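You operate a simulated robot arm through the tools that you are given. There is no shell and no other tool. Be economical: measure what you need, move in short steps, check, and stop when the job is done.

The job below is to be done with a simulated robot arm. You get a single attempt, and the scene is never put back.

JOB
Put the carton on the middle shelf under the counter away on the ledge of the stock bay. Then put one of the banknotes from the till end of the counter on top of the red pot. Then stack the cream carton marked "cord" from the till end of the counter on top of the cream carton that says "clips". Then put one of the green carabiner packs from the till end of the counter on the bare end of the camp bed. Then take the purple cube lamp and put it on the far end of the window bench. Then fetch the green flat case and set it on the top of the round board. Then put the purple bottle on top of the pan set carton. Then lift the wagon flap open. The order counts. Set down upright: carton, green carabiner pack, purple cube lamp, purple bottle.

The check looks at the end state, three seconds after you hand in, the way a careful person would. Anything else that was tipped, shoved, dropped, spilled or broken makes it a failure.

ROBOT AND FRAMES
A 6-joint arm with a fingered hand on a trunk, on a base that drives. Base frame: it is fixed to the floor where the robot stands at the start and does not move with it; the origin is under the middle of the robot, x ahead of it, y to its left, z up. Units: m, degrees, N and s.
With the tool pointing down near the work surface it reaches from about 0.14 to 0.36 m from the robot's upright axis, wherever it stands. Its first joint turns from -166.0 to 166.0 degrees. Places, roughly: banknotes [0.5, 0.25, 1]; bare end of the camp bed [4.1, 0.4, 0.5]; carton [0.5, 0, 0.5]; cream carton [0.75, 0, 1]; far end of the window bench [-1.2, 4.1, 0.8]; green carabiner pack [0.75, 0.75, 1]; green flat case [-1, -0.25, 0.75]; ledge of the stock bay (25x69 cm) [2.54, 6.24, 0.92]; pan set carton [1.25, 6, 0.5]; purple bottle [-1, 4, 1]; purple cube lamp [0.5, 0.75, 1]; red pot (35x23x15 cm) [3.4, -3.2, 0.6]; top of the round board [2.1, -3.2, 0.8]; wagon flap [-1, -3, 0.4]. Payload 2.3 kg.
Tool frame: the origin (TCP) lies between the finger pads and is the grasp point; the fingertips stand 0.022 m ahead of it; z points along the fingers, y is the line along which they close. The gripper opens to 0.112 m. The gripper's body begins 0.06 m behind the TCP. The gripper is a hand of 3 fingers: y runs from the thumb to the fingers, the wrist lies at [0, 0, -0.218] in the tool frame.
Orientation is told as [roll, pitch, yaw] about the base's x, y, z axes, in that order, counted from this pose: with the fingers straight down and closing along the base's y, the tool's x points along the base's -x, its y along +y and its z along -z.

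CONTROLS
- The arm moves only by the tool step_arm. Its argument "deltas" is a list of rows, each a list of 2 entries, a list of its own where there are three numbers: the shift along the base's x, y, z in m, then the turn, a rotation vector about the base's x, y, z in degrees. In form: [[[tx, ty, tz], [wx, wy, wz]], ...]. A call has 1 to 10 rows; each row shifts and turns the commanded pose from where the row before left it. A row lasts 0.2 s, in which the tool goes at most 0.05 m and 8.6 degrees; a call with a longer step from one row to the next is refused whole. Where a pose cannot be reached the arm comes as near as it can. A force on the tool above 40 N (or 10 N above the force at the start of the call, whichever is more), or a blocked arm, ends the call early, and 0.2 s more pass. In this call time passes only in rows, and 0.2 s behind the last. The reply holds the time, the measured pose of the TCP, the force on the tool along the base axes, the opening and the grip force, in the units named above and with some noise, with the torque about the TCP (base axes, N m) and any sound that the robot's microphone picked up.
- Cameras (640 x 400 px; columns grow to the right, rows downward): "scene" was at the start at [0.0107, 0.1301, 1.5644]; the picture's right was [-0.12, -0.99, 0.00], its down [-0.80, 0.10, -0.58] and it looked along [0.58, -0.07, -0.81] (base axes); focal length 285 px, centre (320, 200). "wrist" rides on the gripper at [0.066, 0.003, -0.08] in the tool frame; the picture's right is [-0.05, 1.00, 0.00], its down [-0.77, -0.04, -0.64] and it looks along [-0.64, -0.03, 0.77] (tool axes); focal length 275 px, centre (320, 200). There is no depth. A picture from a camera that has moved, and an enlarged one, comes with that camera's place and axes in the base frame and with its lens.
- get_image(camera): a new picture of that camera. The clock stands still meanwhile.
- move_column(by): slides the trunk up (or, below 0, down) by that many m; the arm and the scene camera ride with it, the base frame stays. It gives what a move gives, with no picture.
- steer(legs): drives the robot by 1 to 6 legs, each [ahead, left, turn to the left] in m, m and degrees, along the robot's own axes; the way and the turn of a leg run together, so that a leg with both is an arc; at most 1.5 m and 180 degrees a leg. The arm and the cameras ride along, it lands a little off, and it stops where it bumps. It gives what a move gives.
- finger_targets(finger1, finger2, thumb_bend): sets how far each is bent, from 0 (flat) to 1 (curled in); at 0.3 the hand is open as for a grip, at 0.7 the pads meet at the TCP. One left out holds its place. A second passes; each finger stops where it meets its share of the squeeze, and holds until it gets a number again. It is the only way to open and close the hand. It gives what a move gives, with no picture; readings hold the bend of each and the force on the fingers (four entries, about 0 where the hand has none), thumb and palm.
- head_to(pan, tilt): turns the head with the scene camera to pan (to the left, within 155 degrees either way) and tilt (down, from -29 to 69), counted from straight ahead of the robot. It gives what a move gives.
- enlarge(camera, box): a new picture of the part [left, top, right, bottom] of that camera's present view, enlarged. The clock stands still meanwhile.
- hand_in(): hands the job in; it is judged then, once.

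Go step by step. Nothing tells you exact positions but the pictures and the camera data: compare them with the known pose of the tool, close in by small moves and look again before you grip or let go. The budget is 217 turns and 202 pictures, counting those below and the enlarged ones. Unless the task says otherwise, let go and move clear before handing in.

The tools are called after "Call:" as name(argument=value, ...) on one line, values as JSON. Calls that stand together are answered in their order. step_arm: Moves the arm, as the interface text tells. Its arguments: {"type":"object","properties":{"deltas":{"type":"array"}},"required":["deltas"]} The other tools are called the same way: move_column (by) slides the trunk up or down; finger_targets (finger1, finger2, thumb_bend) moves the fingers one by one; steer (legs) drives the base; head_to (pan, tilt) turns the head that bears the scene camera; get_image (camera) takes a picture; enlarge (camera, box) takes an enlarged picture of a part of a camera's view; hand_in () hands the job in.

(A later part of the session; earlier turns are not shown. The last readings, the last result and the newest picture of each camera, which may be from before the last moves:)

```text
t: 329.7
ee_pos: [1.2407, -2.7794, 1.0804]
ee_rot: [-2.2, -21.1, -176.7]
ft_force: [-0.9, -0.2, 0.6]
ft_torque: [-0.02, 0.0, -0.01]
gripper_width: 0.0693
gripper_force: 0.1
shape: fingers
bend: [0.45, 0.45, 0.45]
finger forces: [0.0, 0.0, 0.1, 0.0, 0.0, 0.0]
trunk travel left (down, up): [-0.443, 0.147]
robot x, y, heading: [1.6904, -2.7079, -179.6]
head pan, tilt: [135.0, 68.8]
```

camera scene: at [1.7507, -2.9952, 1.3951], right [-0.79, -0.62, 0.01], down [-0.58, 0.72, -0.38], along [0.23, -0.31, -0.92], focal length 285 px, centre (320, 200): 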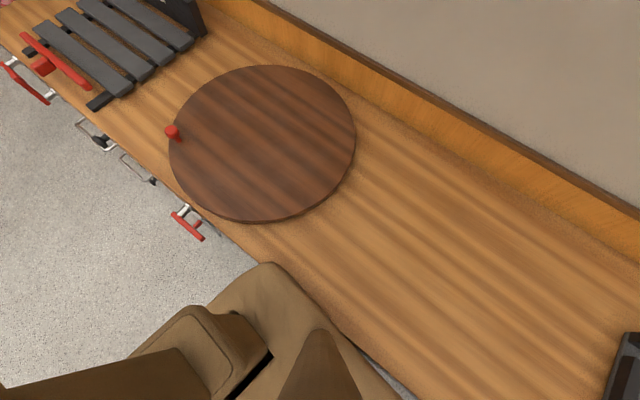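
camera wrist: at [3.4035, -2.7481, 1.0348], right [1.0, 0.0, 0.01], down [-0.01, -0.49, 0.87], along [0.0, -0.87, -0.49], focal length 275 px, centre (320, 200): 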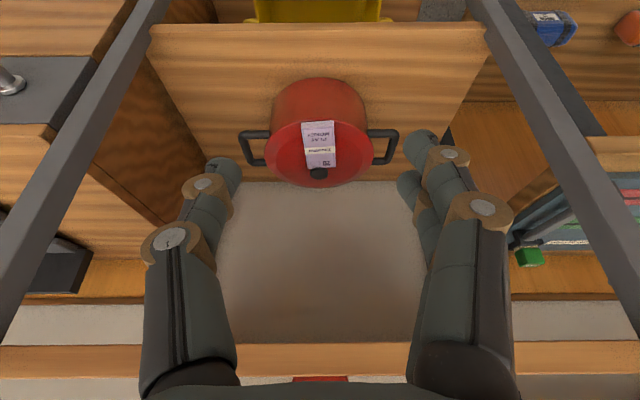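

Free again. I move further off and inspect the bench and my own level.

Call:
steer(legs=[[0, -0.4, 0]])

Call:
head_to(pan=90, tilt=45)

Call:
get_image(camera="scene")

```text
t: 332.2
ee_pos: [1.2386, -2.3814, 1.0809]
ee_rot: [-2.3, -21.2, -176.8]
ft_force: [-0.2, 0.4, 1.0]
ft_torque: [-0.01, -0.03, -0.01]
gripper_width: 0.0693
gripper_force: 0.1
shape: fingers
bend: [0.45, 0.45, 0.45]
finger forces: [0.0, 0.0, 0.0, 0.0, 0.0, 0.0]
trunk travel left (down, up): [-0.443, 0.147]
robot x, y, heading: [1.6844, -2.3101, -179.8]
head pan, tilt: [135.0, 68.8]
```

```text
t: 333.3
ee_pos: [1.2382, -2.3817, 1.0813]
ee_rot: [-2.3, -21.0, -176.9]
ft_force: [-0.2, 0.4, -0.3]
ft_torque: [0.0, -0.01, -0.01]
gripper_width: 0.0693
gripper_force: 0.1
shape: fingers
bend: [0.45, 0.45, 0.45]
finger forces: [0.0, 0.0, 0.1, 0.0, 0.0, 0.1]
trunk travel left (down, up): [-0.443, 0.147]
robot x, y, heading: [1.6896, -2.309, -179.6]
head pan, tilt: [90.0, 45.0]
```

```text
114 pictures are left
camera scene: at [1.7472, -2.5304, 1.5195], right [-1.0, -0.01, 0.0], down [0.0, 0.71, -0.71], along [0.0, -0.71, -0.71], focal length 285 px, centre (320, 200)
```

scene: 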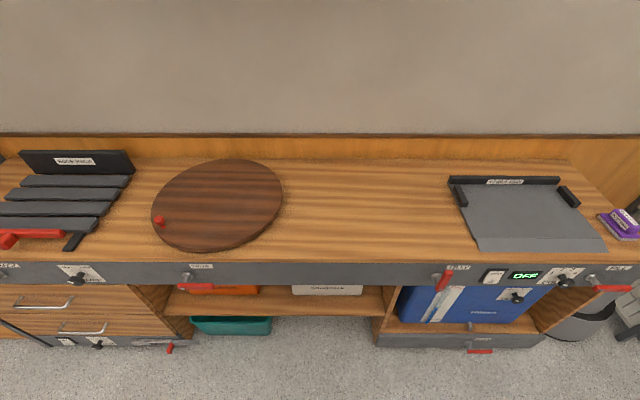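

The bench is intact. Now right (+y) along the aisle to the till from the customer side.

Call:
steer(legs=[[0, -1.1, 0], [0, -1.1, 0]])

Call:
head_to(pan=0, tilt=35)

Call:
get_image(camera="scene")

```text
t: 344.0
ee_pos: [1.2153, -0.2203, 1.0806]
ee_rot: [-2.2, -21.0, -176.5]
ft_force: [-0.2, -0.3, -0.5]
ft_torque: [0.03, 0.03, -0.02]
gripper_width: 0.0694
gripper_force: 0.0
shape: fingers
bend: [0.45, 0.45, 0.45]
finger forces: [0.0, 0.0, 0.0, 0.1, 0.1, 0.0]
trunk travel left (down, up): [-0.443, 0.147]
robot x, y, heading: [1.6684, -0.142, -179.4]
head pan, tilt: [90.0, 45.0]
```

```text
t: 345.7
ee_pos: [1.2158, -0.2211, 1.0813]
ee_rot: [-2.3, -21.2, -176.6]
ft_force: [0.1, -0.1, 0.7]
ft_torque: [-0.01, -0.01, -0.01]
gripper_width: 0.0695
gripper_force: 0.1
shape: fingers
bend: [0.45, 0.45, 0.45]
finger forces: [0.0, 0.0, 0.0, 0.0, 0.0, 0.1]
trunk travel left (down, up): [-0.443, 0.147]
robot x, y, heading: [1.6642, -0.1429, -179.2]
head pan, tilt: [0.0, 35.0]
```

```text
113 pictures are left
camera scene: at [1.6373, -0.2866, 1.5343], right [-0.01, 1.0, 0.0], down [0.57, 0.01, -0.82], along [-0.82, -0.01, -0.57], focal length 285 px, centre (320, 200)
```

scene: 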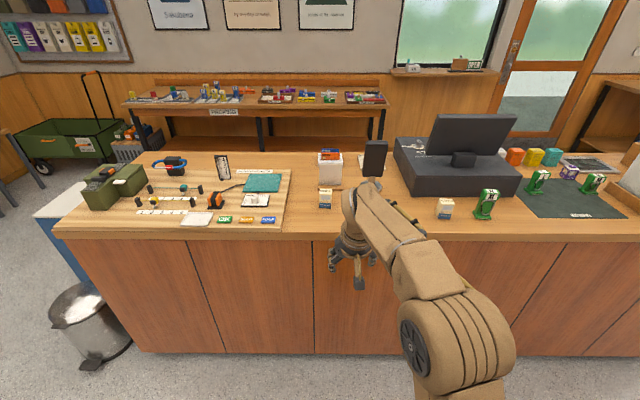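

Call:
enlarge(camera="scene", box=[300, 150, 460, 250])

Call:
enlarge(camera="scene", box=[420, 130, 620, 240])

```text
4.00 times, centred on (380, 200) of scene
camera zoom: at [1.6373, -0.2866, 1.5343], right [-0.01, 1.0, 0.0], down [0.57, 0.01, -0.82], along [-0.82, -0.01, -0.57], focal length 1138 px, centre (80, 200)
```

zoom: 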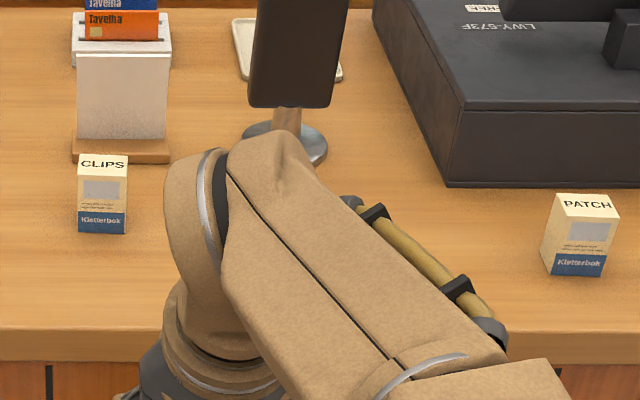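

```text
3.20 times, centred on (520, 185) of scene
camera zoom: at [1.6373, -0.2866, 1.5343], right [-0.01, 1.0, 0.0], down [0.57, 0.01, -0.82], along [-0.82, -0.01, -0.57], focal length 911 px, centre (-320, 248)
```

zoom: 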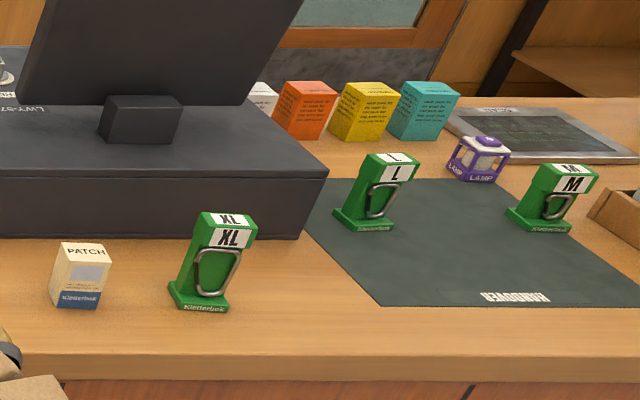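

I see cream "CLIPS" (0.78,-0.28), "PATCH" (0.84,0.14), and one more cream carton hidden behind my arm at y≈-0.1. I shift sideways to read it.

Call:
steer(legs=[[0, -0.4, 0]])

Call:
enlarge(camera="scene", box=[150, 140, 350, 260])

```text
t: 348.2
ee_pos: [1.2135, 0.1794, 1.0805]
ee_rot: [-2.2, -21.1, -176.5]
ft_force: [-0.2, 0.1, 0.0]
ft_torque: [-0.02, 0.01, -0.03]
gripper_width: 0.0696
gripper_force: 0.1
shape: fingers
bend: [0.45, 0.45, 0.45]
finger forces: [0.1, 0.1, 0.1, 0.0, 0.1, 0.0]
trunk travel left (down, up): [-0.443, 0.147]
robot x, y, heading: [1.6636, 0.2532, -179.1]
head pan, tilt: [0.0, 35.0]
```

```text
3.20 times, centred on (250, 200) of scene
camera zoom: at [1.6339, 0.1144, 1.5344], right [-0.01, 1.0, 0.0], down [0.57, 0.01, -0.82], along [-0.82, -0.01, -0.57], focal length 911 px, centre (544, 200)
```

zoom: 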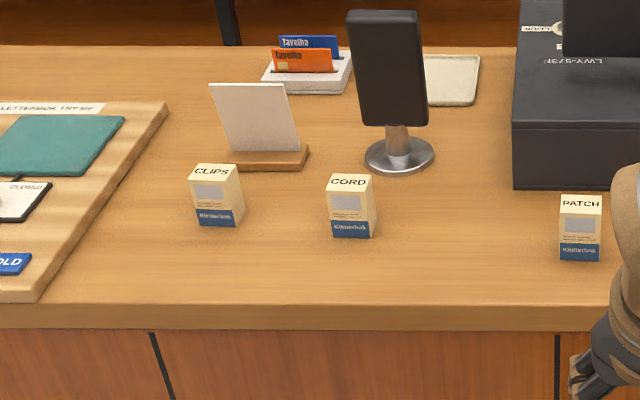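

Cord carton at ≈(0.78,-0.12), clips at ≈(0.77,-0.277), both 75 mm tall. I open the hand, level the roll, and move above the cord carton.

Call:
step_arm(deltas=[[[0, 0, 0], [-2, 0, -2.7]]])

Call:
finger_targets(finger1=0.36, finger2=0.36, thumb_bend=0.36)

Call:
steer(legs=[[0, 0.3, -0.8], [0.4, 0, 0]])

Call:
get_image(camera="wrist")

Call:
get_image(camera="scene")

```text
t: 348.6
ee_pos: [1.2132, 0.1783, 1.0803]
ee_rot: [-0.1, -21.2, 180.0]
ft_force: [0.5, 0.3, 0.9]
ft_torque: [0.0, -0.03, -0.01]
gripper_width: 0.0694
gripper_force: 0.1
shape: fingers
bend: [0.45, 0.45, 0.45]
finger forces: [0.0, 0.0, 0.0, 0.1, 0.0, 0.0]
trunk travel left (down, up): [-0.443, 0.147]
robot x, y, heading: [1.6616, 0.2559, -179.3]
head pan, tilt: [0.0, 35.0]
```

```text
t: 349.6
ee_pos: [1.2118, 0.1793, 1.0799]
ee_rot: [-0.1, -21.2, 179.9]
ft_force: [0.0, -0.4, -0.2]
ft_torque: [0.02, -0.01, 0.02]
gripper_width: 0.0946
gripper_force: 0.1
shape: fingers
bend: [0.36, 0.36, 0.36]
finger forces: [0.1, 0.0, 0.0, 0.0, 0.0, 0.0]
trunk travel left (down, up): [-0.443, 0.147]
robot x, y, heading: [1.6591, 0.2561, -179.3]
head pan, tilt: [0.0, 35.0]
```

```text
t: 353.7
ee_pos: [0.8109, -0.1076, 1.0805]
ee_rot: [-0.2, -21.2, 179.3]
ft_force: [-0.4, 0.6, 0.2]
ft_torque: [0.0, -0.04, 0.02]
gripper_width: 0.0947
gripper_force: 0.0
shape: fingers
bend: [0.36, 0.36, 0.36]
finger forces: [0.0, 0.0, 0.1, 0.0, 0.1, 0.1]
trunk travel left (down, up): [-0.443, 0.147]
robot x, y, heading: [1.2611, -0.0365, 179.6]
head pan, tilt: [0.0, 35.0]
```

```text
109 pictures are left
camera wrist: at [0.9031, -0.1124, 1.1317], right [-0.06, -1.0, 0.01], down [-0.49, 0.04, 0.87], along [-0.87, 0.04, -0.49], focal length 275 px, centre (320, 200)
```

wrist: 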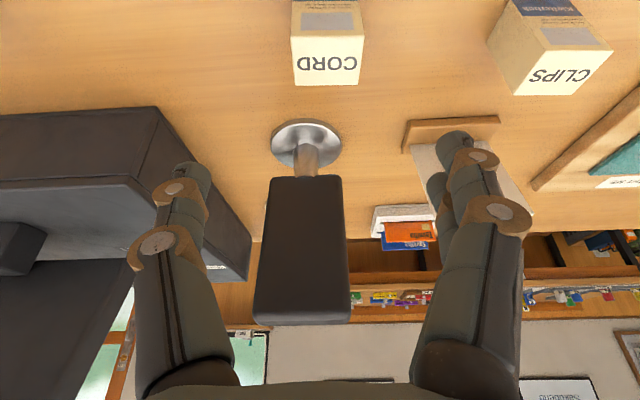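

```text
108 pictures are left
camera scene: at [1.2319, -0.1783, 1.5343], right [0.0, 1.0, 0.0], down [0.57, 0.0, -0.82], along [-0.82, 0.0, -0.57], focal length 285 px, centre (320, 200)
```

scene: 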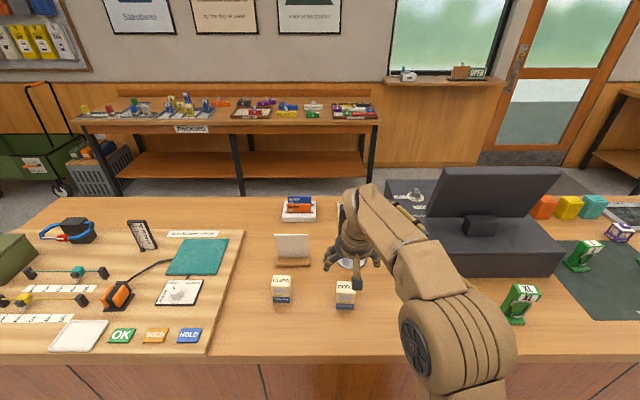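

Cord centre ≈(0.79,-0.114), top ≈0.97. I align and lower.

Call:
step_arm(deltas=[[[-0.016, -0.006, 0], [0, 0, 0]]])

Call:
move_column(by=-0.08)

Call:
get_image(camera="wrist")

```text
t: 354.1
ee_pos: [0.7958, -0.1155, 1.0799]
ee_rot: [-0.2, -21.1, 179.1]
ft_force: [-1.1, -0.5, 0.6]
ft_torque: [-0.03, -0.01, -0.01]
gripper_width: 0.0944
gripper_force: 0.2
shape: fingers
bend: [0.36, 0.36, 0.36]
finger forces: [0.0, 0.0, 0.2, 0.0, 0.0, 0.0]
trunk travel left (down, up): [-0.443, 0.147]
robot x, y, heading: [1.2628, -0.0378, 179.7]
head pan, tilt: [0.0, 35.0]
```

```text
t: 355.3
ee_pos: [0.7971, -0.1143, 1.0008]
ee_rot: [-0.1, -21.2, 179.2]
ft_force: [-0.3, 0.2, 0.0]
ft_torque: [-0.01, -0.01, -0.03]
gripper_width: 0.0946
gripper_force: 0.1
shape: fingers
bend: [0.36, 0.36, 0.36]
finger forces: [0.0, 0.0, 0.0, 0.0, 0.0, 0.0]
trunk travel left (down, up): [-0.363, 0.227]
robot x, y, heading: [1.2632, -0.0381, 179.6]
head pan, tilt: [0.0, 35.0]
```

```text
107 pictures are left
camera wrist: at [0.8879, -0.1195, 1.0518], right [-0.06, -1.0, 0.01], down [-0.49, 0.04, 0.87], along [-0.87, 0.04, -0.49], focal length 275 px, centre (320, 200)
```

wrist: 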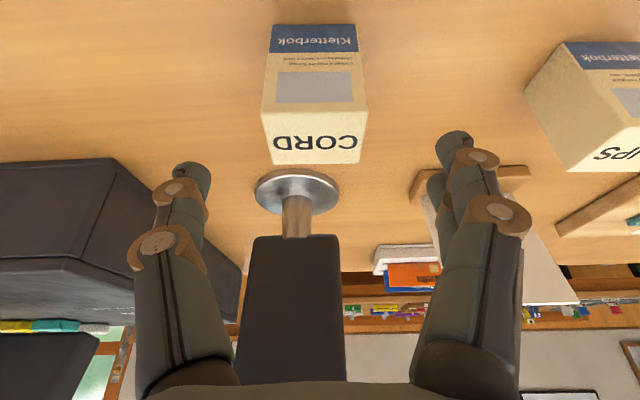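

Well centred. I lower 60 mm and grip.

Call:
move_column(by=-0.06)

Call:
finger_targets(finger1=0.7, finger2=0.7, thumb_bend=0.7)

Call:
get_image(camera="wrist")

```text
t: 356.3
ee_pos: [0.7964, -0.1143, 0.941]
ee_rot: [-0.1, -21.3, 179.2]
ft_force: [-0.2, 1.0, -0.3]
ft_torque: [-0.04, -0.01, 0.01]
gripper_width: 0.0949
gripper_force: 0.1
shape: fingers
bend: [0.36, 0.36, 0.36]
finger forces: [0.0, 0.0, 0.0, 0.0, 0.0, 0.0]
trunk travel left (down, up): [-0.303, 0.287]
robot x, y, heading: [1.2636, -0.0335, 179.6]
head pan, tilt: [0.0, 35.0]
```

```text
t: 357.3
ee_pos: [0.7967, -0.1148, 0.9408]
ee_rot: [-0.1, -21.2, 179.3]
ft_force: [0.2, -0.4, -0.8]
ft_torque: [0.03, 0.05, 0.01]
gripper_width: 0.0398
gripper_force: 15.9
shape: fingers
bend: [0.58, 0.58, 0.61]
finger forces: [8.2, 7.9, 0.0, 0.1, 16.1, 0.0]
trunk travel left (down, up): [-0.303, 0.287]
robot x, y, heading: [1.264, -0.0325, 179.8]
head pan, tilt: [0.0, 35.0]
```

```text
106 pictures are left
camera wrist: at [0.8878, -0.1195, 0.9918], right [-0.06, -1.0, 0.01], down [-0.49, 0.04, 0.87], along [-0.87, 0.04, -0.49], focal length 275 px, centre (320, 200)
```

wrist: 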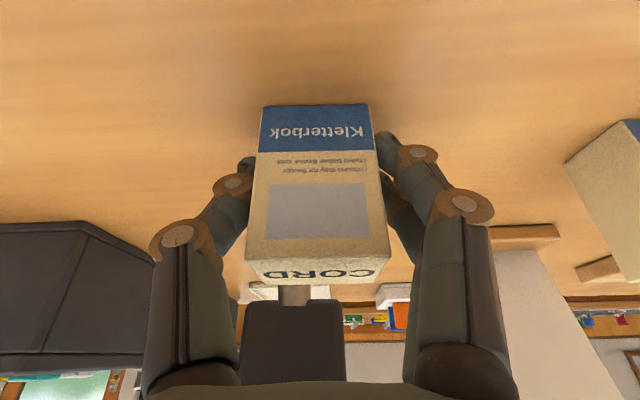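

Gripped. I lift 12 cm, move over toward the clips carton and look.

Call:
move_column(by=0.13)

Call:
steer(legs=[[0, 0.1, 0]])

Call:
get_image(camera="wrist")

Call:
enlarge(camera="scene", box=[240, 220, 440, 345])

```text
t: 358.8
ee_pos: [0.7956, -0.1135, 1.0694]
ee_rot: [-0.1, -21.2, 179.3]
ft_force: [0.3, 0.5, -0.4]
ft_torque: [-0.01, 0.02, 0.01]
gripper_width: 0.0399
gripper_force: 15.8
shape: fingers
bend: [0.58, 0.58, 0.61]
finger forces: [8.2, 8.0, 0.0, 0.0, 16.1, 0.1]
trunk travel left (down, up): [-0.433, 0.157]
robot x, y, heading: [1.2592, -0.0376, 179.6]
head pan, tilt: [0.0, 35.0]
```

```text
t: 360.0
ee_pos: [0.7952, -0.213, 1.0707]
ee_rot: [-0.3, -21.3, 179.3]
ft_force: [0.6, -0.2, -0.7]
ft_torque: [0.03, -0.02, 0.0]
gripper_width: 0.0399
gripper_force: 16.4
shape: fingers
bend: [0.58, 0.58, 0.61]
finger forces: [8.3, 8.0, 0.0, 0.0, 16.1, 0.1]
trunk travel left (down, up): [-0.433, 0.157]
robot x, y, heading: [1.2618, -0.1362, 180.0]
head pan, tilt: [0.0, 35.0]
```

```text
105 pictures are left
camera wrist: at [0.8874, -0.2187, 1.1217], right [-0.06, -1.0, 0.01], down [-0.49, 0.04, 0.87], along [-0.87, 0.04, -0.49], focal length 275 px, centre (320, 200)
```

wrist: 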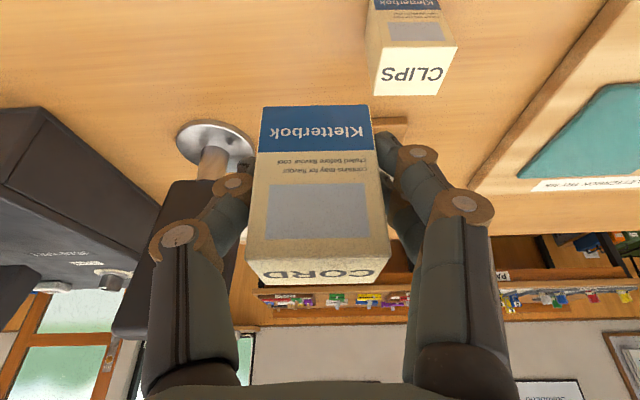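

```text
3.20 times, centred on (340, 282) of scene
camera zoom: at [1.232, -0.278, 1.5242], right [0.0, 1.0, 0.0], down [0.57, 0.0, -0.82], along [-0.82, 0.0, -0.57], focal length 911 px, centre (256, -64)
```

zoom: 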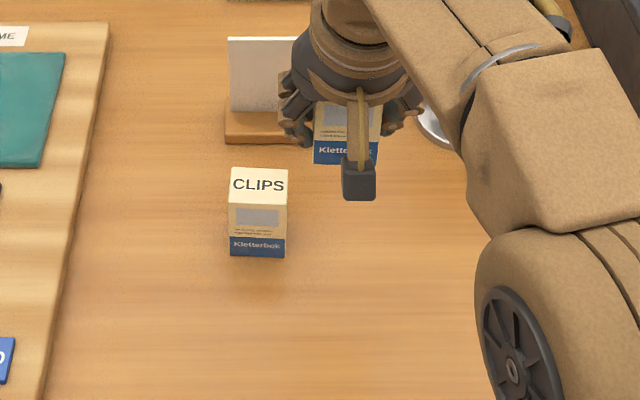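

Clips centre ≈(0.771,-0.275). I shift over it and lower to just above.

Call:
step_arm(deltas=[[[-0.009, -0.0315, 0], [0, 0, 0]], [[-0.009, -0.0315, 0], [0, 0, 0]]])

Call:
move_column(by=-0.05)

Call:
get_image(camera="wrist")

Call:
enlarge(camera="scene", box=[240, 200, 400, 300])

```text
t: 360.6
ee_pos: [0.7777, -0.2741, 1.0723]
ee_rot: [-0.2, -21.2, 179.2]
ft_force: [-0.2, -0.1, -0.4]
ft_torque: [0.0, -0.02, 0.01]
gripper_width: 0.0402
gripper_force: 16.2
shape: fingers
bend: [0.58, 0.58, 0.61]
finger forces: [8.2, 7.9, 0.0, 0.0, 16.1, 0.1]
trunk travel left (down, up): [-0.433, 0.157]
robot x, y, heading: [1.2648, -0.1384, 179.7]
head pan, tilt: [0.0, 35.0]
```

```text
t: 361.5
ee_pos: [0.7791, -0.2749, 1.0196]
ee_rot: [-0.1, -21.3, 179.2]
ft_force: [0.5, -0.6, -1.0]
ft_torque: [0.01, 0.0, 0.01]
gripper_width: 0.0397
gripper_force: 15.5
shape: fingers
bend: [0.58, 0.58, 0.61]
finger forces: [8.1, 8.0, 0.2, 0.0, 16.1, 0.0]
trunk travel left (down, up): [-0.383, 0.207]
robot x, y, heading: [1.2625, -0.1351, 179.8]
head pan, tilt: [0.0, 35.0]
```

```text
103 pictures are left
camera wrist: at [0.8703, -0.2794, 1.0721], right [-0.06, -1.0, 0.01], down [-0.49, 0.04, 0.87], along [-0.87, 0.04, -0.49], focal length 275 px, centre (320, 200)
```

wrist: 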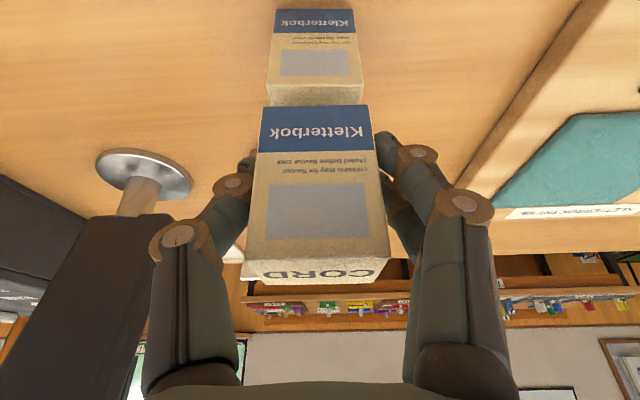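

```text
4.00 times, centred on (320, 250) of scene
camera zoom: at [1.2322, -0.2766, 1.4743], right [0.0, 1.0, 0.0], down [0.57, 0.0, -0.82], along [-0.82, 0.0, -0.57], focal length 1138 px, centre (320, 0)
```

zoom: 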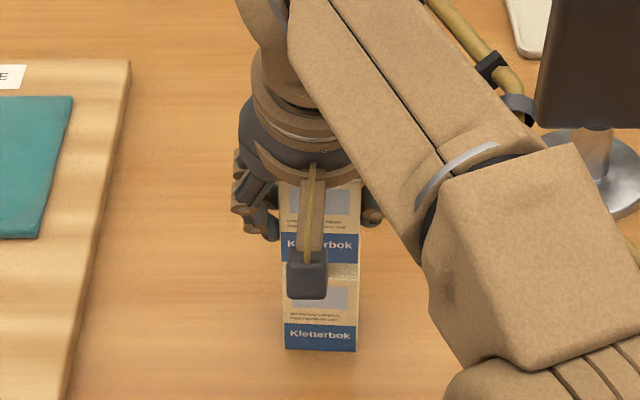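

Aligned within a few mm. I lower to contact.

Call:
move_column(by=-0.011)

Call:
move_column(by=-0.003)

Call:
move_column(by=-0.003)

```text
t: 362.1
ee_pos: [0.7792, -0.2736, 1.0086]
ee_rot: [-0.1, -21.2, 179.2]
ft_force: [0.6, -0.4, -0.2]
ft_torque: [0.0, -0.05, -0.01]
gripper_width: 0.04
gripper_force: 15.9
shape: fingers
bend: [0.58, 0.58, 0.61]
finger forces: [8.1, 8.0, 0.1, 0.0, 16.1, 0.1]
trunk travel left (down, up): [-0.372, 0.218]
robot x, y, heading: [1.2628, -0.1335, 180.1]
head pan, tilt: [0.0, 35.0]
```

```text
t: 362.6
ee_pos: [0.7778, -0.2739, 1.0065]
ee_rot: [-0.2, -21.2, 179.2]
ft_force: [0.7, 0.1, -1.7]
ft_torque: [0.01, -0.02, 0.0]
gripper_width: 0.0399
gripper_force: 16.3
shape: fingers
bend: [0.58, 0.58, 0.61]
finger forces: [8.2, 8.1, 0.0, 0.0, 16.1, 0.0]
trunk travel left (down, up): [-0.369, 0.221]
robot x, y, heading: [1.2635, -0.1379, 179.7]
head pan, tilt: [0.0, 35.0]
```

```text
t: 363.1
ee_pos: [0.779, -0.2739, 1.005]
ee_rot: [-0.1, -21.3, 179.2]
ft_force: [-0.6, -1.3, 7.2]
ft_torque: [-0.05, 0.05, -0.02]
gripper_width: 0.0397
gripper_force: 17.1
shape: fingers
bend: [0.58, 0.59, 0.61]
finger forces: [9.0, 8.5, 0.0, 0.0, 16.8, 0.0]
trunk travel left (down, up): [-0.366, 0.224]
robot x, y, heading: [1.2615, -0.137, 179.6]
head pan, tilt: [0.0, 35.0]
```

Contact at 7 N. I open moderately, rise, and check.

Call:
finger_targets(finger1=0.42, finger2=0.42, thumb_bend=0.42)

Call:
move_column(by=0.13)

Call:
steer(legs=[[-0.2, 0, 0]])

Call:
enlarge(camera="scene", box=[220, 120, 420, 250])

```text
t: 364.1
ee_pos: [0.7784, -0.274, 1.0034]
ee_rot: [-0.2, -21.2, 179.3]
ft_force: [-0.7, -0.2, -0.3]
ft_torque: [0.01, -0.02, 0.0]
gripper_width: 0.0774
gripper_force: 0.0
shape: fingers
bend: [0.42, 0.42, 0.42]
finger forces: [0.1, 0.0, 0.0, 0.0, 0.1, 0.0]
trunk travel left (down, up): [-0.366, 0.224]
robot x, y, heading: [1.2609, -0.133, 180.0]
head pan, tilt: [0.0, 35.0]
```

```text
t: 365.7
ee_pos: [0.7793, -0.2742, 1.1334]
ee_rot: [-0.1, -21.2, 179.2]
ft_force: [0.3, -1.0, -0.4]
ft_torque: [-0.01, 0.0, -0.01]
gripper_width: 0.0776
gripper_force: 0.0
shape: fingers
bend: [0.42, 0.42, 0.42]
finger forces: [0.0, 0.0, 0.1, 0.0, 0.0, 0.1]
trunk travel left (down, up): [-0.496, 0.094]
robot x, y, heading: [1.2609, -0.1341, 179.7]
head pan, tilt: [0.0, 35.0]
```

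```text
t: 367.3
ee_pos: [0.9769, -0.2748, 1.135]
ee_rot: [-0.1, -21.2, 179.3]
ft_force: [0.2, -0.3, 0.0]
ft_torque: [0.0, -0.01, 0.05]
gripper_width: 0.0771
gripper_force: 0.1
shape: fingers
bend: [0.42, 0.42, 0.42]
finger forces: [0.0, 0.0, 0.0, 0.1, 0.1, 0.1]
trunk travel left (down, up): [-0.496, 0.094]
robot x, y, heading: [1.4598, -0.1315, 179.9]
head pan, tilt: [0.0, 35.0]
```

```text
3.08 times, centred on (320, 185) of scene
camera zoom: at [1.4312, -0.2774, 1.5873], right [0.0, 1.0, 0.0], down [0.57, 0.0, -0.82], along [-0.82, 0.0, -0.57], focal length 876 px, centre (320, 246)
```

zoom: 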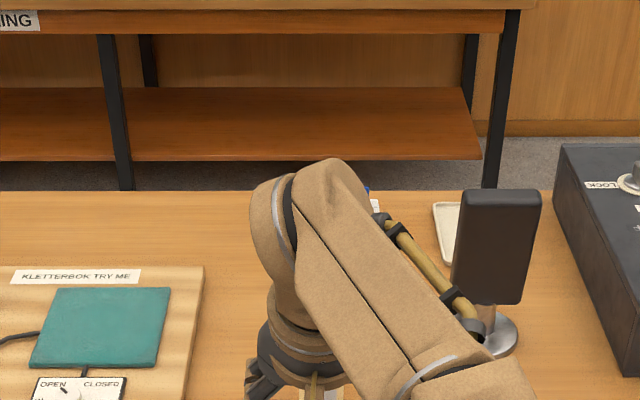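

I shift right toward the XL carabiner pack, which also gives a view of the stack.

Call:
steer(legs=[[0, -0.5, 0]])

Call:
get_image(camera="scene")

Call:
get_image(camera="wrist")

```text
t: 370.3
ee_pos: [0.9775, 0.2254, 1.1345]
ee_rot: [-0.2, -21.2, 179.8]
ft_force: [-0.5, 0.0, -0.6]
ft_torque: [0.01, 0.0, 0.0]
gripper_width: 0.0773
gripper_force: 0.0
shape: fingers
bend: [0.42, 0.42, 0.42]
finger forces: [0.0, 0.0, 0.0, 0.1, 0.1, 0.0]
trunk travel left (down, up): [-0.496, 0.094]
robot x, y, heading: [1.4614, 0.3709, -179.4]
head pan, tilt: [0.0, 35.0]
```

```text
100 pictures are left
camera scene: at [1.4305, 0.228, 1.5874], right [-0.01, 1.0, 0.0], down [0.57, 0.0, -0.82], along [-0.82, -0.01, -0.57], focal length 285 px, centre (320, 200)
```

scene: 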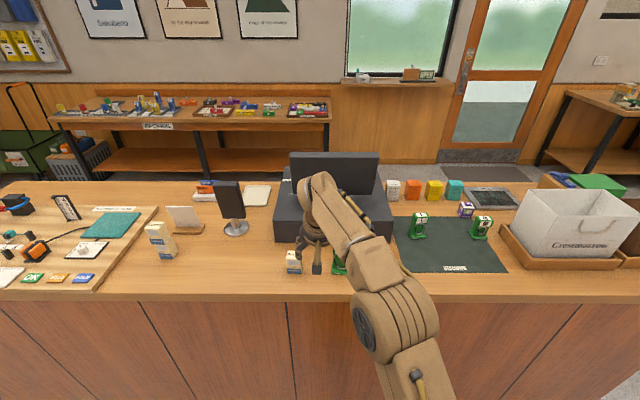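

```text
99 pictures are left
camera wrist: at [1.0687, 0.2213, 1.1852], right [-0.05, -1.0, 0.02], down [-0.49, 0.04, 0.87], along [-0.87, 0.03, -0.49], focal length 275 px, centre (320, 200)
```

wrist: 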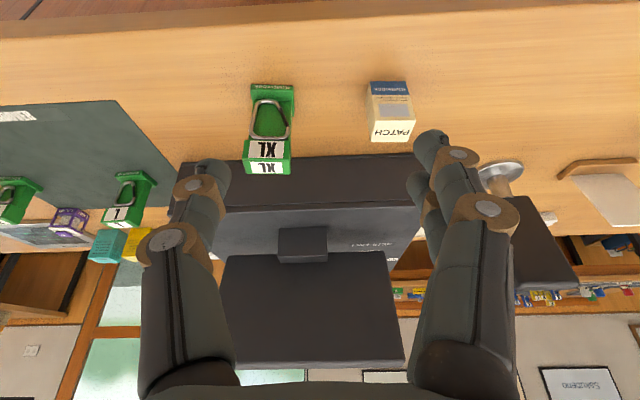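

The stack stands well. The XL pack is at ≈(0.84,0.284), ~0.11 m tall. I open the hand, align over it and lower partly.

Call:
finger_targets(finger1=0.34, finger2=0.34, thumb_bend=0.34)

Call:
steer(legs=[[0.12, -0.058, 0]])

Call:
move_column(by=-0.07)

Call:
get_image(camera="wrist")

```text
t: 371.3
ee_pos: [0.9763, 0.2259, 1.1336]
ee_rot: [-0.1, -21.2, 179.7]
ft_force: [0.5, -0.1, 0.0]
ft_torque: [-0.01, 0.01, 0.0]
gripper_width: 0.1001
gripper_force: 0.2
shape: fingers
bend: [0.34, 0.34, 0.34]
finger forces: [0.0, 0.1, 0.1, 0.0, 0.0, 0.1]
trunk travel left (down, up): [-0.496, 0.094]
robot x, y, heading: [1.4544, 0.369, -179.7]
head pan, tilt: [0.0, 35.0]
```

```text
t: 372.6
ee_pos: [0.8547, 0.2845, 1.1338]
ee_rot: [-0.1, -21.2, 179.7]
ft_force: [0.3, 0.0, 0.4]
ft_torque: [0.01, -0.02, 0.01]
gripper_width: 0.1001
gripper_force: 0.1
shape: fingers
bend: [0.34, 0.34, 0.34]
finger forces: [0.0, 0.0, 0.0, 0.1, 0.0, 0.1]
trunk travel left (down, up): [-0.496, 0.094]
robot x, y, heading: [1.3375, 0.4266, -179.4]
head pan, tilt: [0.0, 35.0]
```

```text
t: 373.6
ee_pos: [0.8561, 0.2848, 1.0646]
ee_rot: [-0.1, -21.2, 179.7]
ft_force: [-0.1, 0.5, -0.7]
ft_torque: [-0.04, 0.02, -0.01]
gripper_width: 0.0998
gripper_force: 0.1
shape: fingers
bend: [0.34, 0.34, 0.34]
finger forces: [0.1, 0.0, 0.0, 0.0, 0.1, 0.0]
trunk travel left (down, up): [-0.426, 0.164]
robot x, y, heading: [1.3396, 0.4254, -179.8]
head pan, tilt: [0.0, 35.0]
```

```text
98 pictures are left
camera wrist: at [0.947, 0.2798, 1.1152], right [-0.05, -1.0, 0.01], down [-0.49, 0.04, 0.87], along [-0.87, 0.04, -0.49], focal length 275 px, centre (320, 200)
```

wrist: 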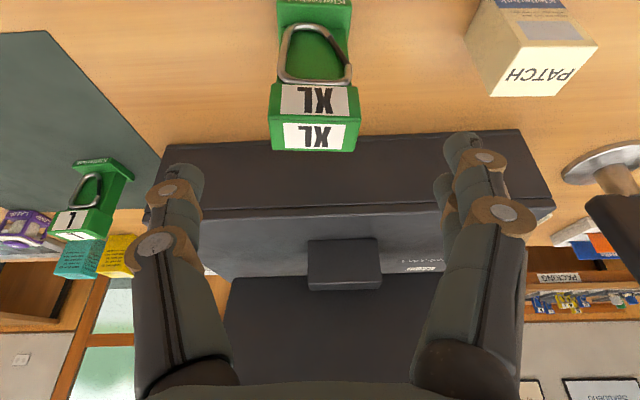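

The pack body is 45 mm wide, centred (0.837, 0.2875). I align, lower and grip its sides.

Call:
step_arm(deltas=[[[-0.011, 0.003, 0], [0, 0, 0]]])

Call:
move_column(by=-0.098)

Call:
finger_targets(finger1=0.7, finger2=0.7, thumb_bend=0.7)

Call:
get_image(camera="wrist")

```text
t: 374.1
ee_pos: [0.8454, 0.2866, 1.0638]
ee_rot: [-0.1, -21.2, 179.7]
ft_force: [-0.8, 0.8, 0.0]
ft_torque: [0.0, 0.01, -0.02]
gripper_width: 0.0999
gripper_force: 0.1
shape: fingers
bend: [0.34, 0.34, 0.34]
finger forces: [0.0, 0.0, 0.0, 0.0, 0.0, 0.0]
trunk travel left (down, up): [-0.426, 0.164]
robot x, y, heading: [1.3386, 0.4298, -179.7]
head pan, tilt: [0.0, 35.0]
```

```text
t: 375.4
ee_pos: [0.8459, 0.2878, 0.9661]
ee_rot: [-0.2, -21.1, 179.7]
ft_force: [-0.4, -0.3, 0.8]
ft_torque: [-0.02, 0.01, -0.02]
gripper_width: 0.1001
gripper_force: 0.1
shape: fingers
bend: [0.34, 0.34, 0.34]
finger forces: [0.0, 0.0, 0.1, 0.0, 0.0, 0.0]
trunk travel left (down, up): [-0.328, 0.262]
robot x, y, heading: [1.3435, 0.4298, -180.1]
head pan, tilt: [0.0, 35.0]
```

```text
t: 376.4
ee_pos: [0.8455, 0.2862, 0.9646]
ee_rot: [-0.1, -21.2, 179.6]
ft_force: [0.4, 0.7, 0.6]
ft_torque: [-0.02, -0.05, 0.03]
gripper_width: 0.0245
gripper_force: 15.0
shape: fingers
bend: [0.67, 0.53, 0.62]
finger forces: [5.5, 11.2, 0.1, 0.1, 13.3, 0.0]
trunk travel left (down, up): [-0.328, 0.262]
robot x, y, heading: [1.3366, 0.4282, -179.7]
head pan, tilt: [0.0, 35.0]
```

```text
97 pictures are left
camera wrist: at [0.9362, 0.2822, 1.0173], right [-0.05, -1.0, 0.01], down [-0.49, 0.04, 0.87], along [-0.87, 0.04, -0.49], focal length 275 px, centre (320, 200)
```

wrist: 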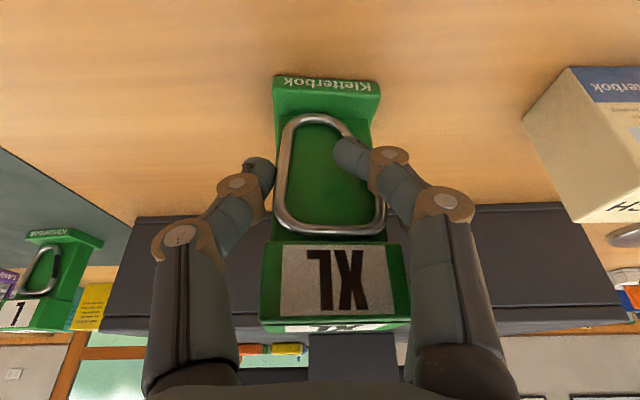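

Finger 1 slipped into the carabiner loop. I open, rise, and regrip turned 90° so the fingers take the back face and the thumb the front label.

Call:
finger_targets(finger1=0.34, finger2=0.34, thumb_bend=0.34)

Call:
move_column(by=0.12)

Call:
step_arm(deltas=[[[0.02, 0, 0], [0, -7, 0]], [[0.02, 0, 0], [0, -7, 0]], [[0.02, 0, 0], [0, -7, 0]]])

Call:
step_arm(deltas=[[[0, 0, 0], [0, 0, -8.5]], [[0, 0, 0], [0, 0, -8.5]], [[0, 0, 0], [0, 0, -8.5]], [[0, 0, 0], [0, 0, -8.5]], [[0, 0, 0], [0, 0, -8.5]], [[0, 0, 0], [0, 0, -8.5]], [[0, 0, 0], [0, 0, -8.5]], [[0, 0, 0], [0, 0, -8.5]], [[0, 0, 0], [0, 0, -8.5]], [[0, 0, 0], [0, 0, -8.5]]])

Call:
get_image(camera="wrist")

```text
t: 377.4
ee_pos: [0.8456, 0.2871, 0.9664]
ee_rot: [-0.1, -21.1, 179.7]
ft_force: [-0.3, -0.6, 0.3]
ft_torque: [0.01, 0.01, -0.04]
gripper_width: 0.0999
gripper_force: 0.1
shape: fingers
bend: [0.34, 0.34, 0.34]
finger forces: [0.0, 0.0, 0.0, 0.1, 0.1, 0.0]
trunk travel left (down, up): [-0.328, 0.262]
robot x, y, heading: [1.3352, 0.4287, -179.6]
head pan, tilt: [0.0, 35.0]
```

```text
t: 378.9
ee_pos: [0.8444, 0.2866, 1.0853]
ee_rot: [-0.1, -21.3, 179.7]
ft_force: [-0.1, -0.3, 0.0]
ft_torque: [-0.02, -0.03, 0.01]
gripper_width: 0.1003
gripper_force: 0.0
shape: fingers
bend: [0.34, 0.34, 0.34]
finger forces: [0.0, 0.0, 0.0, 0.0, 0.0, 0.0]
trunk travel left (down, up): [-0.448, 0.142]
robot x, y, heading: [1.3417, 0.4286, -179.4]
head pan, tilt: [0.0, 35.0]
```

```text
t: 379.7
ee_pos: [0.9158, 0.2669, 1.0742]
ee_rot: [0.0, -0.4, 179.7]
ft_force: [0.7, 0.1, 0.0]
ft_torque: [0.02, -0.01, 0.0]
gripper_width: 0.1002
gripper_force: 0.1
shape: fingers
bend: [0.34, 0.34, 0.34]
finger forces: [0.0, 0.0, 0.1, 0.0, 0.1, 0.0]
out of reach, approached as far as the arm can: row 3
trunk travel left (down, up): [-0.448, 0.142]
robot x, y, heading: [1.3369, 0.43, -179.6]
head pan, tilt: [0.0, 35.0]
```

```text
t: 381.9
ee_pos: [0.9159, 0.2649, 1.0722]
ee_rot: [0.0, 0.1, 94.4]
ft_force: [0.3, -0.3, -0.8]
ft_torque: [-0.01, -0.01, 0.02]
gripper_width: 0.1003
gripper_force: 0.2
shape: fingers
bend: [0.34, 0.34, 0.34]
finger forces: [0.1, 0.0, 0.0, 0.1, 0.0, 0.0]
trunk travel left (down, up): [-0.448, 0.142]
robot x, y, heading: [1.3397, 0.4273, -179.5]
head pan, tilt: [0.0, 35.0]
```

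```text
96 pictures are left
camera wrist: at [0.9185, 0.1979, 1.1543], right [-1.0, -0.03, 0.0], down [-0.02, 0.77, 0.64], along [-0.02, 0.63, -0.77], focal length 275 px, centre (320, 200)
```

wrist: 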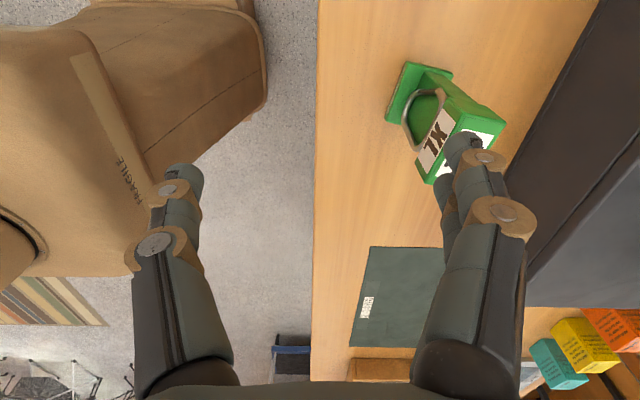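

Call:
steer(legs=[[0.079, -0.018, 0]])

Call:
step_arm(deltas=[[[0, 0, 0], [0, 0, -4.4]]])

Call:
get_image(camera="wrist")

Call:
head_to(pan=0, tilt=50)

Call:
enlarge(camera="scene", box=[240, 120, 440, 245])

```text
t: 382.9
ee_pos: [0.8361, 0.2817, 1.0725]
ee_rot: [-0.1, 0.2, 94.8]
ft_force: [0.4, -0.2, -0.4]
ft_torque: [0.0, 0.01, -0.03]
gripper_width: 0.1002
gripper_force: 0.1
shape: fingers
bend: [0.34, 0.34, 0.34]
finger forces: [0.0, 0.1, 0.0, 0.0, 0.1, 0.0]
trunk travel left (down, up): [-0.448, 0.142]
robot x, y, heading: [1.2579, 0.4485, -179.5]
head pan, tilt: [0.0, 35.0]
```

```text
t: 383.3
ee_pos: [0.837, 0.2828, 1.0734]
ee_rot: [0.0, 0.1, 90.3]
ft_force: [0.2, -1.0, -0.5]
ft_torque: [0.01, 0.0, 0.0]
gripper_width: 0.1003
gripper_force: 0.1
shape: fingers
bend: [0.34, 0.34, 0.34]
finger forces: [0.0, 0.0, 0.0, 0.1, 0.1, 0.0]
trunk travel left (down, up): [-0.448, 0.142]
robot x, y, heading: [1.262, 0.4457, -179.5]
head pan, tilt: [0.0, 35.0]
```

```text
95 pictures are left
camera wrist: at [0.8343, 0.2156, 1.1541], right [-1.0, 0.04, 0.0], down [0.03, 0.77, 0.63], along [0.03, 0.63, -0.77], focal length 275 px, centre (320, 200)
```

wrist: 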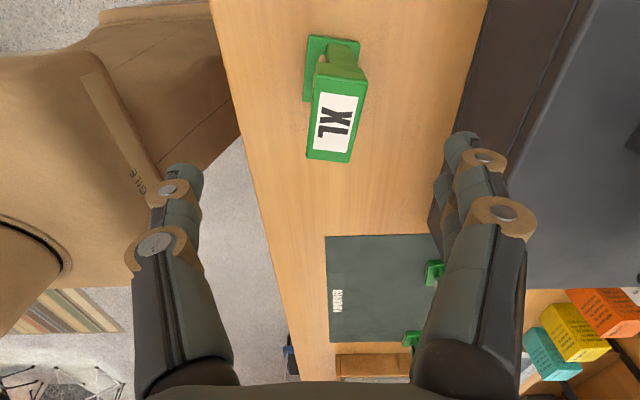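

```text
t: 384.1
ee_pos: [0.8359, 0.2831, 1.0738]
ee_rot: [0.0, 0.1, 90.3]
ft_force: [-0.5, 1.3, -0.4]
ft_torque: [-0.02, 0.02, 0.01]
gripper_width: 0.1002
gripper_force: 0.2
shape: fingers
bend: [0.34, 0.34, 0.34]
finger forces: [0.0, 0.0, 0.1, 0.0, 0.0, 0.1]
trunk travel left (down, up): [-0.448, 0.142]
robot x, y, heading: [1.2621, 0.4417, -179.4]
head pan, tilt: [0.0, 50.0]
```

```text
3.20 times, centred on (340, 182) of scene
camera zoom: at [1.2403, 0.3035, 1.5177], right [-0.01, 1.0, 0.0], down [0.77, 0.01, -0.64], along [-0.64, 0.0, -0.77], focal length 911 px, centre (256, 256)
```

zoom: 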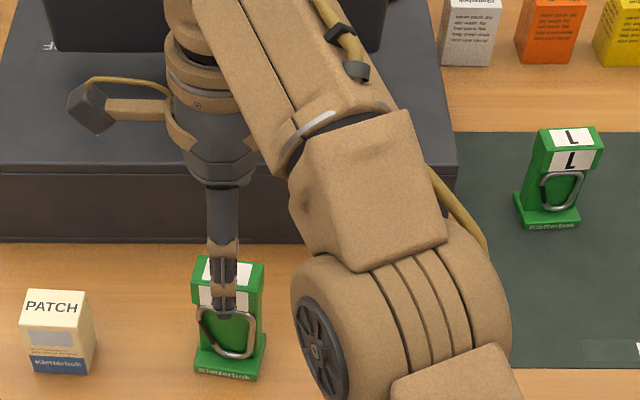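

The pack is yawed ~9°; head centre (0.830, 0.277). I align and lower to grip its head block front-to-back.

Call:
step_arm(deltas=[[[-0.006, -0.006, 0], [0, 0, -8]]])

Call:
move_column(by=-0.078)

Call:
get_image(camera="wrist")

```text
t: 384.5
ee_pos: [0.839, 0.265, 1.0664]
ee_rot: [0.1, 0.2, 82.2]
ft_force: [-1.3, -0.1, 0.8]
ft_torque: [0.01, -0.02, -0.01]
gripper_width: 0.1001
gripper_force: 0.1
shape: fingers
bend: [0.34, 0.34, 0.34]
finger forces: [0.0, 0.0, 0.0, 0.0, 0.0, 0.0]
out of reach, approached as far as the arm can: row 1
trunk travel left (down, up): [-0.448, 0.142]
robot x, y, heading: [1.2568, 0.4441, -179.7]
head pan, tilt: [0.0, 50.0]
```

```text
t: 385.7
ee_pos: [0.8403, 0.2651, 0.9883]
ee_rot: [0.1, 0.2, 82.2]
ft_force: [-0.5, 0.2, 0.0]
ft_torque: [-0.01, 0.0, 0.02]
gripper_width: 0.1002
gripper_force: 0.1
shape: fingers
bend: [0.34, 0.34, 0.34]
finger forces: [0.0, 0.1, 0.0, 0.0, 0.0, 0.0]
trunk travel left (down, up): [-0.37, 0.22]
robot x, y, heading: [1.2576, 0.4451, -179.8]
head pan, tilt: [0.0, 50.0]
```

```text
93 pictures are left
camera wrist: at [0.8283, 0.2001, 1.0693], right [-0.98, 0.18, 0.0], down [0.14, 0.76, 0.63], along [0.11, 0.62, -0.77], focal length 275 px, centre (320, 200)
```

wrist: 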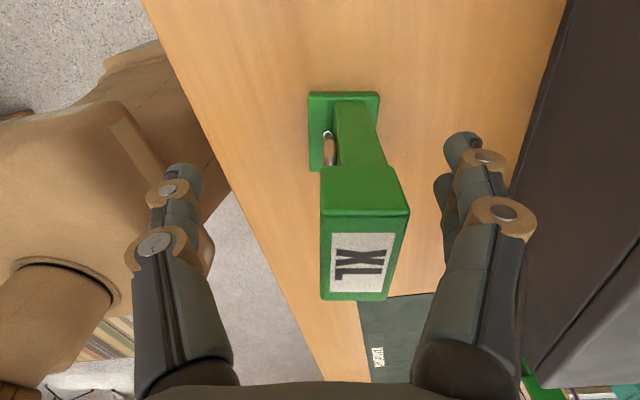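

I correct the position by a small drive and raise 8 mm so the pads meet the head block.

Call:
steer(legs=[[0.011, -0.008, 0]])

Call:
move_column(by=0.008)

Call:
finger_targets(finger1=0.7, finger2=0.7, thumb_bend=0.7)

Call:
get_image(camera="wrist")

```text
t: 386.4
ee_pos: [0.8282, 0.2748, 0.9883]
ee_rot: [0.0, 0.1, 82.2]
ft_force: [-0.3, -0.5, 0.1]
ft_torque: [-0.02, -0.05, -0.01]
gripper_width: 0.1001
gripper_force: 0.0
shape: fingers
bend: [0.34, 0.34, 0.34]
finger forces: [0.0, 0.0, 0.0, 0.0, 0.0, 0.0]
trunk travel left (down, up): [-0.37, 0.22]
robot x, y, heading: [1.2477, 0.4488, -179.7]
head pan, tilt: [0.0, 50.0]
```

```text
t: 387.0
ee_pos: [0.8284, 0.2739, 0.9967]
ee_rot: [0.1, 0.2, 82.2]
ft_force: [0.1, -0.7, 0.0]
ft_torque: [0.0, 0.01, 0.01]
gripper_width: 0.0999
gripper_force: 0.0
shape: fingers
bend: [0.34, 0.34, 0.34]
finger forces: [0.1, 0.0, 0.0, 0.0, 0.1, 0.0]
trunk travel left (down, up): [-0.378, 0.212]
robot x, y, heading: [1.2444, 0.454, -179.6]
head pan, tilt: [0.0, 50.0]
```

```text
t: 388.0
ee_pos: [0.8272, 0.2732, 0.9948]
ee_rot: [0.1, 0.2, 82.2]
ft_force: [-0.1, 0.2, -0.3]
ft_torque: [0.0, -0.03, 0.0]
gripper_width: 0.0241
gripper_force: 9.9
shape: fingers
bend: [0.62, 0.63, 0.65]
finger forces: [5.0, 4.6, 0.1, 0.0, 9.7, 0.0]
trunk travel left (down, up): [-0.378, 0.212]
robot x, y, heading: [1.2456, 0.4518, -179.7]
head pan, tilt: [0.0, 50.0]
```

```text
92 pictures are left
camera wrist: at [0.8169, 0.208, 1.0772], right [-0.98, 0.18, 0.0], down [0.14, 0.76, 0.63], along [0.11, 0.62, -0.77], focal length 275 px, centre (320, 200)
```

wrist: 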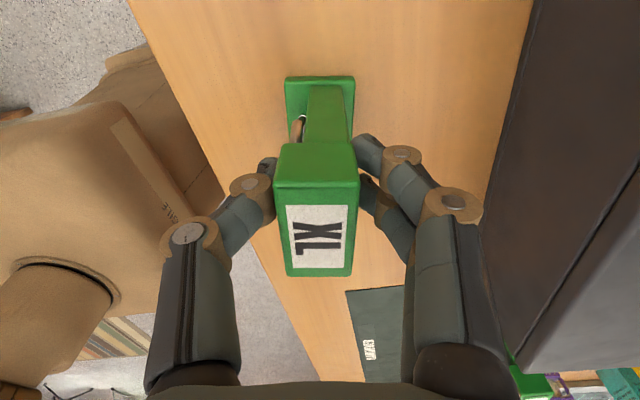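

All three digits hold the head. I lift and check.

Call:
move_column(by=0.12)

Call:
get_image(camera="wrist")

```text
t: 389.5
ee_pos: [0.8291, 0.2747, 1.1148]
ee_rot: [0.1, 0.1, 82.2]
ft_force: [0.9, -0.2, -1.3]
ft_torque: [-0.01, 0.02, -0.02]
gripper_width: 0.024
gripper_force: 9.8
shape: fingers
bend: [0.62, 0.63, 0.65]
finger forces: [5.1, 4.5, 0.0, 0.0, 9.6, 0.0]
trunk travel left (down, up): [-0.498, 0.092]
robot x, y, heading: [1.2414, 0.4555, -179.6]
head pan, tilt: [0.0, 50.0]
```

```text
91 pictures are left
camera wrist: at [0.8168, 0.2079, 1.1972], right [-0.98, 0.18, 0.0], down [0.14, 0.76, 0.63], along [0.11, 0.62, -0.77], focal length 275 px, centre (320, 200)
```

wrist: 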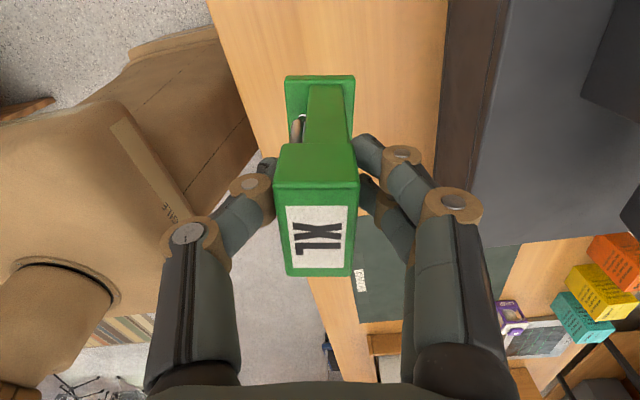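

Held upright (base 92 mm below TCP). I back off and drive toward the camp bed beyond the display platform.

Call:
steer(legs=[[-0.4, 0, 0], [0, -1.2, 0], [0, 0, -175], [1.3, 0, 0]])

Call:
head_to(pan=-30, tilt=25)

Call:
get_image(camera="scene")

```text
t: 411.0
ee_pos: [3.3306, 1.9997, 1.1168]
ee_rot: [0.0, 0.2, -93.3]
ft_force: [0.1, 0.4, -2.0]
ft_torque: [0.01, 0.02, 0.06]
gripper_width: 0.0234
gripper_force: 8.9
shape: fingers
bend: [0.63, 0.63, 0.65]
finger forces: [4.8, 4.4, 0.0, 0.0, 9.0, 0.1]
trunk travel left (down, up): [-0.498, 0.092]
robot x, y, heading: [2.9255, 1.7871, 5.1]
head pan, tilt: [0.0, 50.0]
```

```text
t: 412.0
ee_pos: [3.33, 1.9988, 1.1156]
ee_rot: [0.0, 0.2, -93.5]
ft_force: [-0.5, 0.1, 0.1]
ft_torque: [-0.01, -0.02, -0.01]
gripper_width: 0.0234
gripper_force: 9.6
shape: fingers
bend: [0.63, 0.63, 0.65]
finger forces: [4.8, 4.4, 0.0, 0.0, 9.2, 0.0]
trunk travel left (down, up): [-0.498, 0.092]
robot x, y, heading: [2.9248, 1.7857, 4.7]
head pan, tilt: [-30.0, 25.0]
```

```text
90 pictures are left
camera scene: at [2.9371, 1.8816, 1.605], right [-0.43, -0.91, 0.0], down [-0.38, 0.18, -0.91], along [0.82, -0.39, -0.42], focal length 285 px, centre (320, 200)
```

scene: 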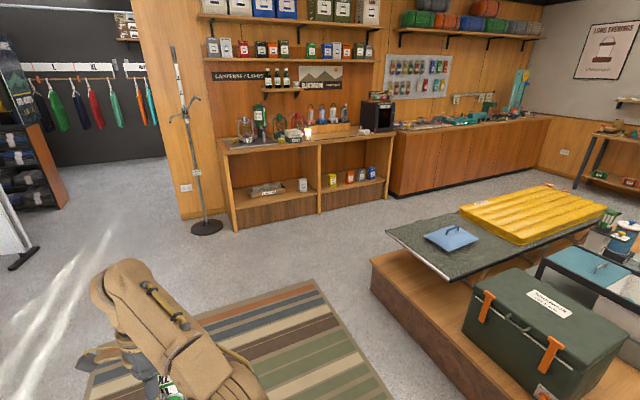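

The bare green end of the camp bed is at about x 3.8–4.37, y up to 0.66, with a blue item at (4.1,0.3). I'll approach from its +x side and place near (4.25, 0.56).

Call:
steer(legs=[[0, 0, -4.7], [1.0, 0, 0], [1.0, 0, 0], [0, 0, 179.9], [0, 0.8, 0]])

Call:
head_to(pan=10, tilt=45)

Call:
get_image(camera="scene")

```text
t: 433.6
ee_pos: [4.462, 0.8199, 1.1161]
ee_rot: [0.1, 0.2, 79.1]
ft_force: [0.1, -0.6, -1.7]
ft_torque: [-0.01, -0.01, 0.01]
gripper_width: 0.0234
gripper_force: 8.9
shape: fingers
bend: [0.63, 0.63, 0.65]
finger forces: [4.6, 4.2, 0.0, 0.1, 8.9, 0.1]
trunk travel left (down, up): [-0.498, 0.092]
robot x, y, heading: [4.8902, 0.9785, 177.4]
head pan, tilt: [-30.0, 25.0]
```

```text
t: 434.6
ee_pos: [4.4616, 0.819, 1.116]
ee_rot: [0.1, 0.2, 79.1]
ft_force: [0.1, -0.2, -1.2]
ft_torque: [-0.01, 0.04, 0.0]
gripper_width: 0.0229
gripper_force: 8.9
shape: fingers
bend: [0.63, 0.63, 0.65]
finger forces: [4.7, 4.1, 0.1, 0.0, 8.8, 0.0]
trunk travel left (down, up): [-0.498, 0.092]
robot x, y, heading: [4.8887, 0.9741, 177.2]
head pan, tilt: [10.0, 45.0]
```

```text
89 pictures are left
camera scene: at [4.8603, 0.8212, 1.5745], right [-0.13, 0.99, 0.0], down [0.7, 0.09, -0.71], along [-0.7, -0.09, -0.71], focal length 285 px, centre (320, 200)
```

scene: 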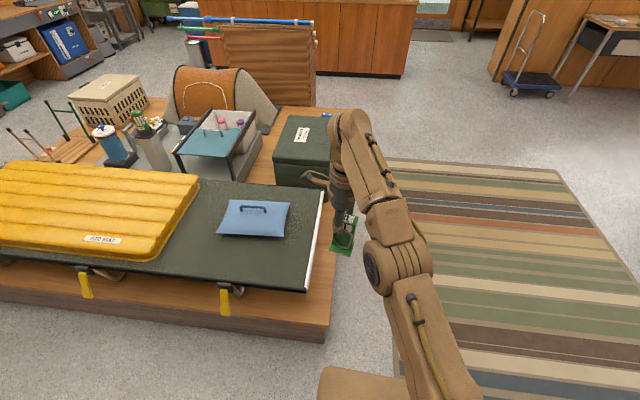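

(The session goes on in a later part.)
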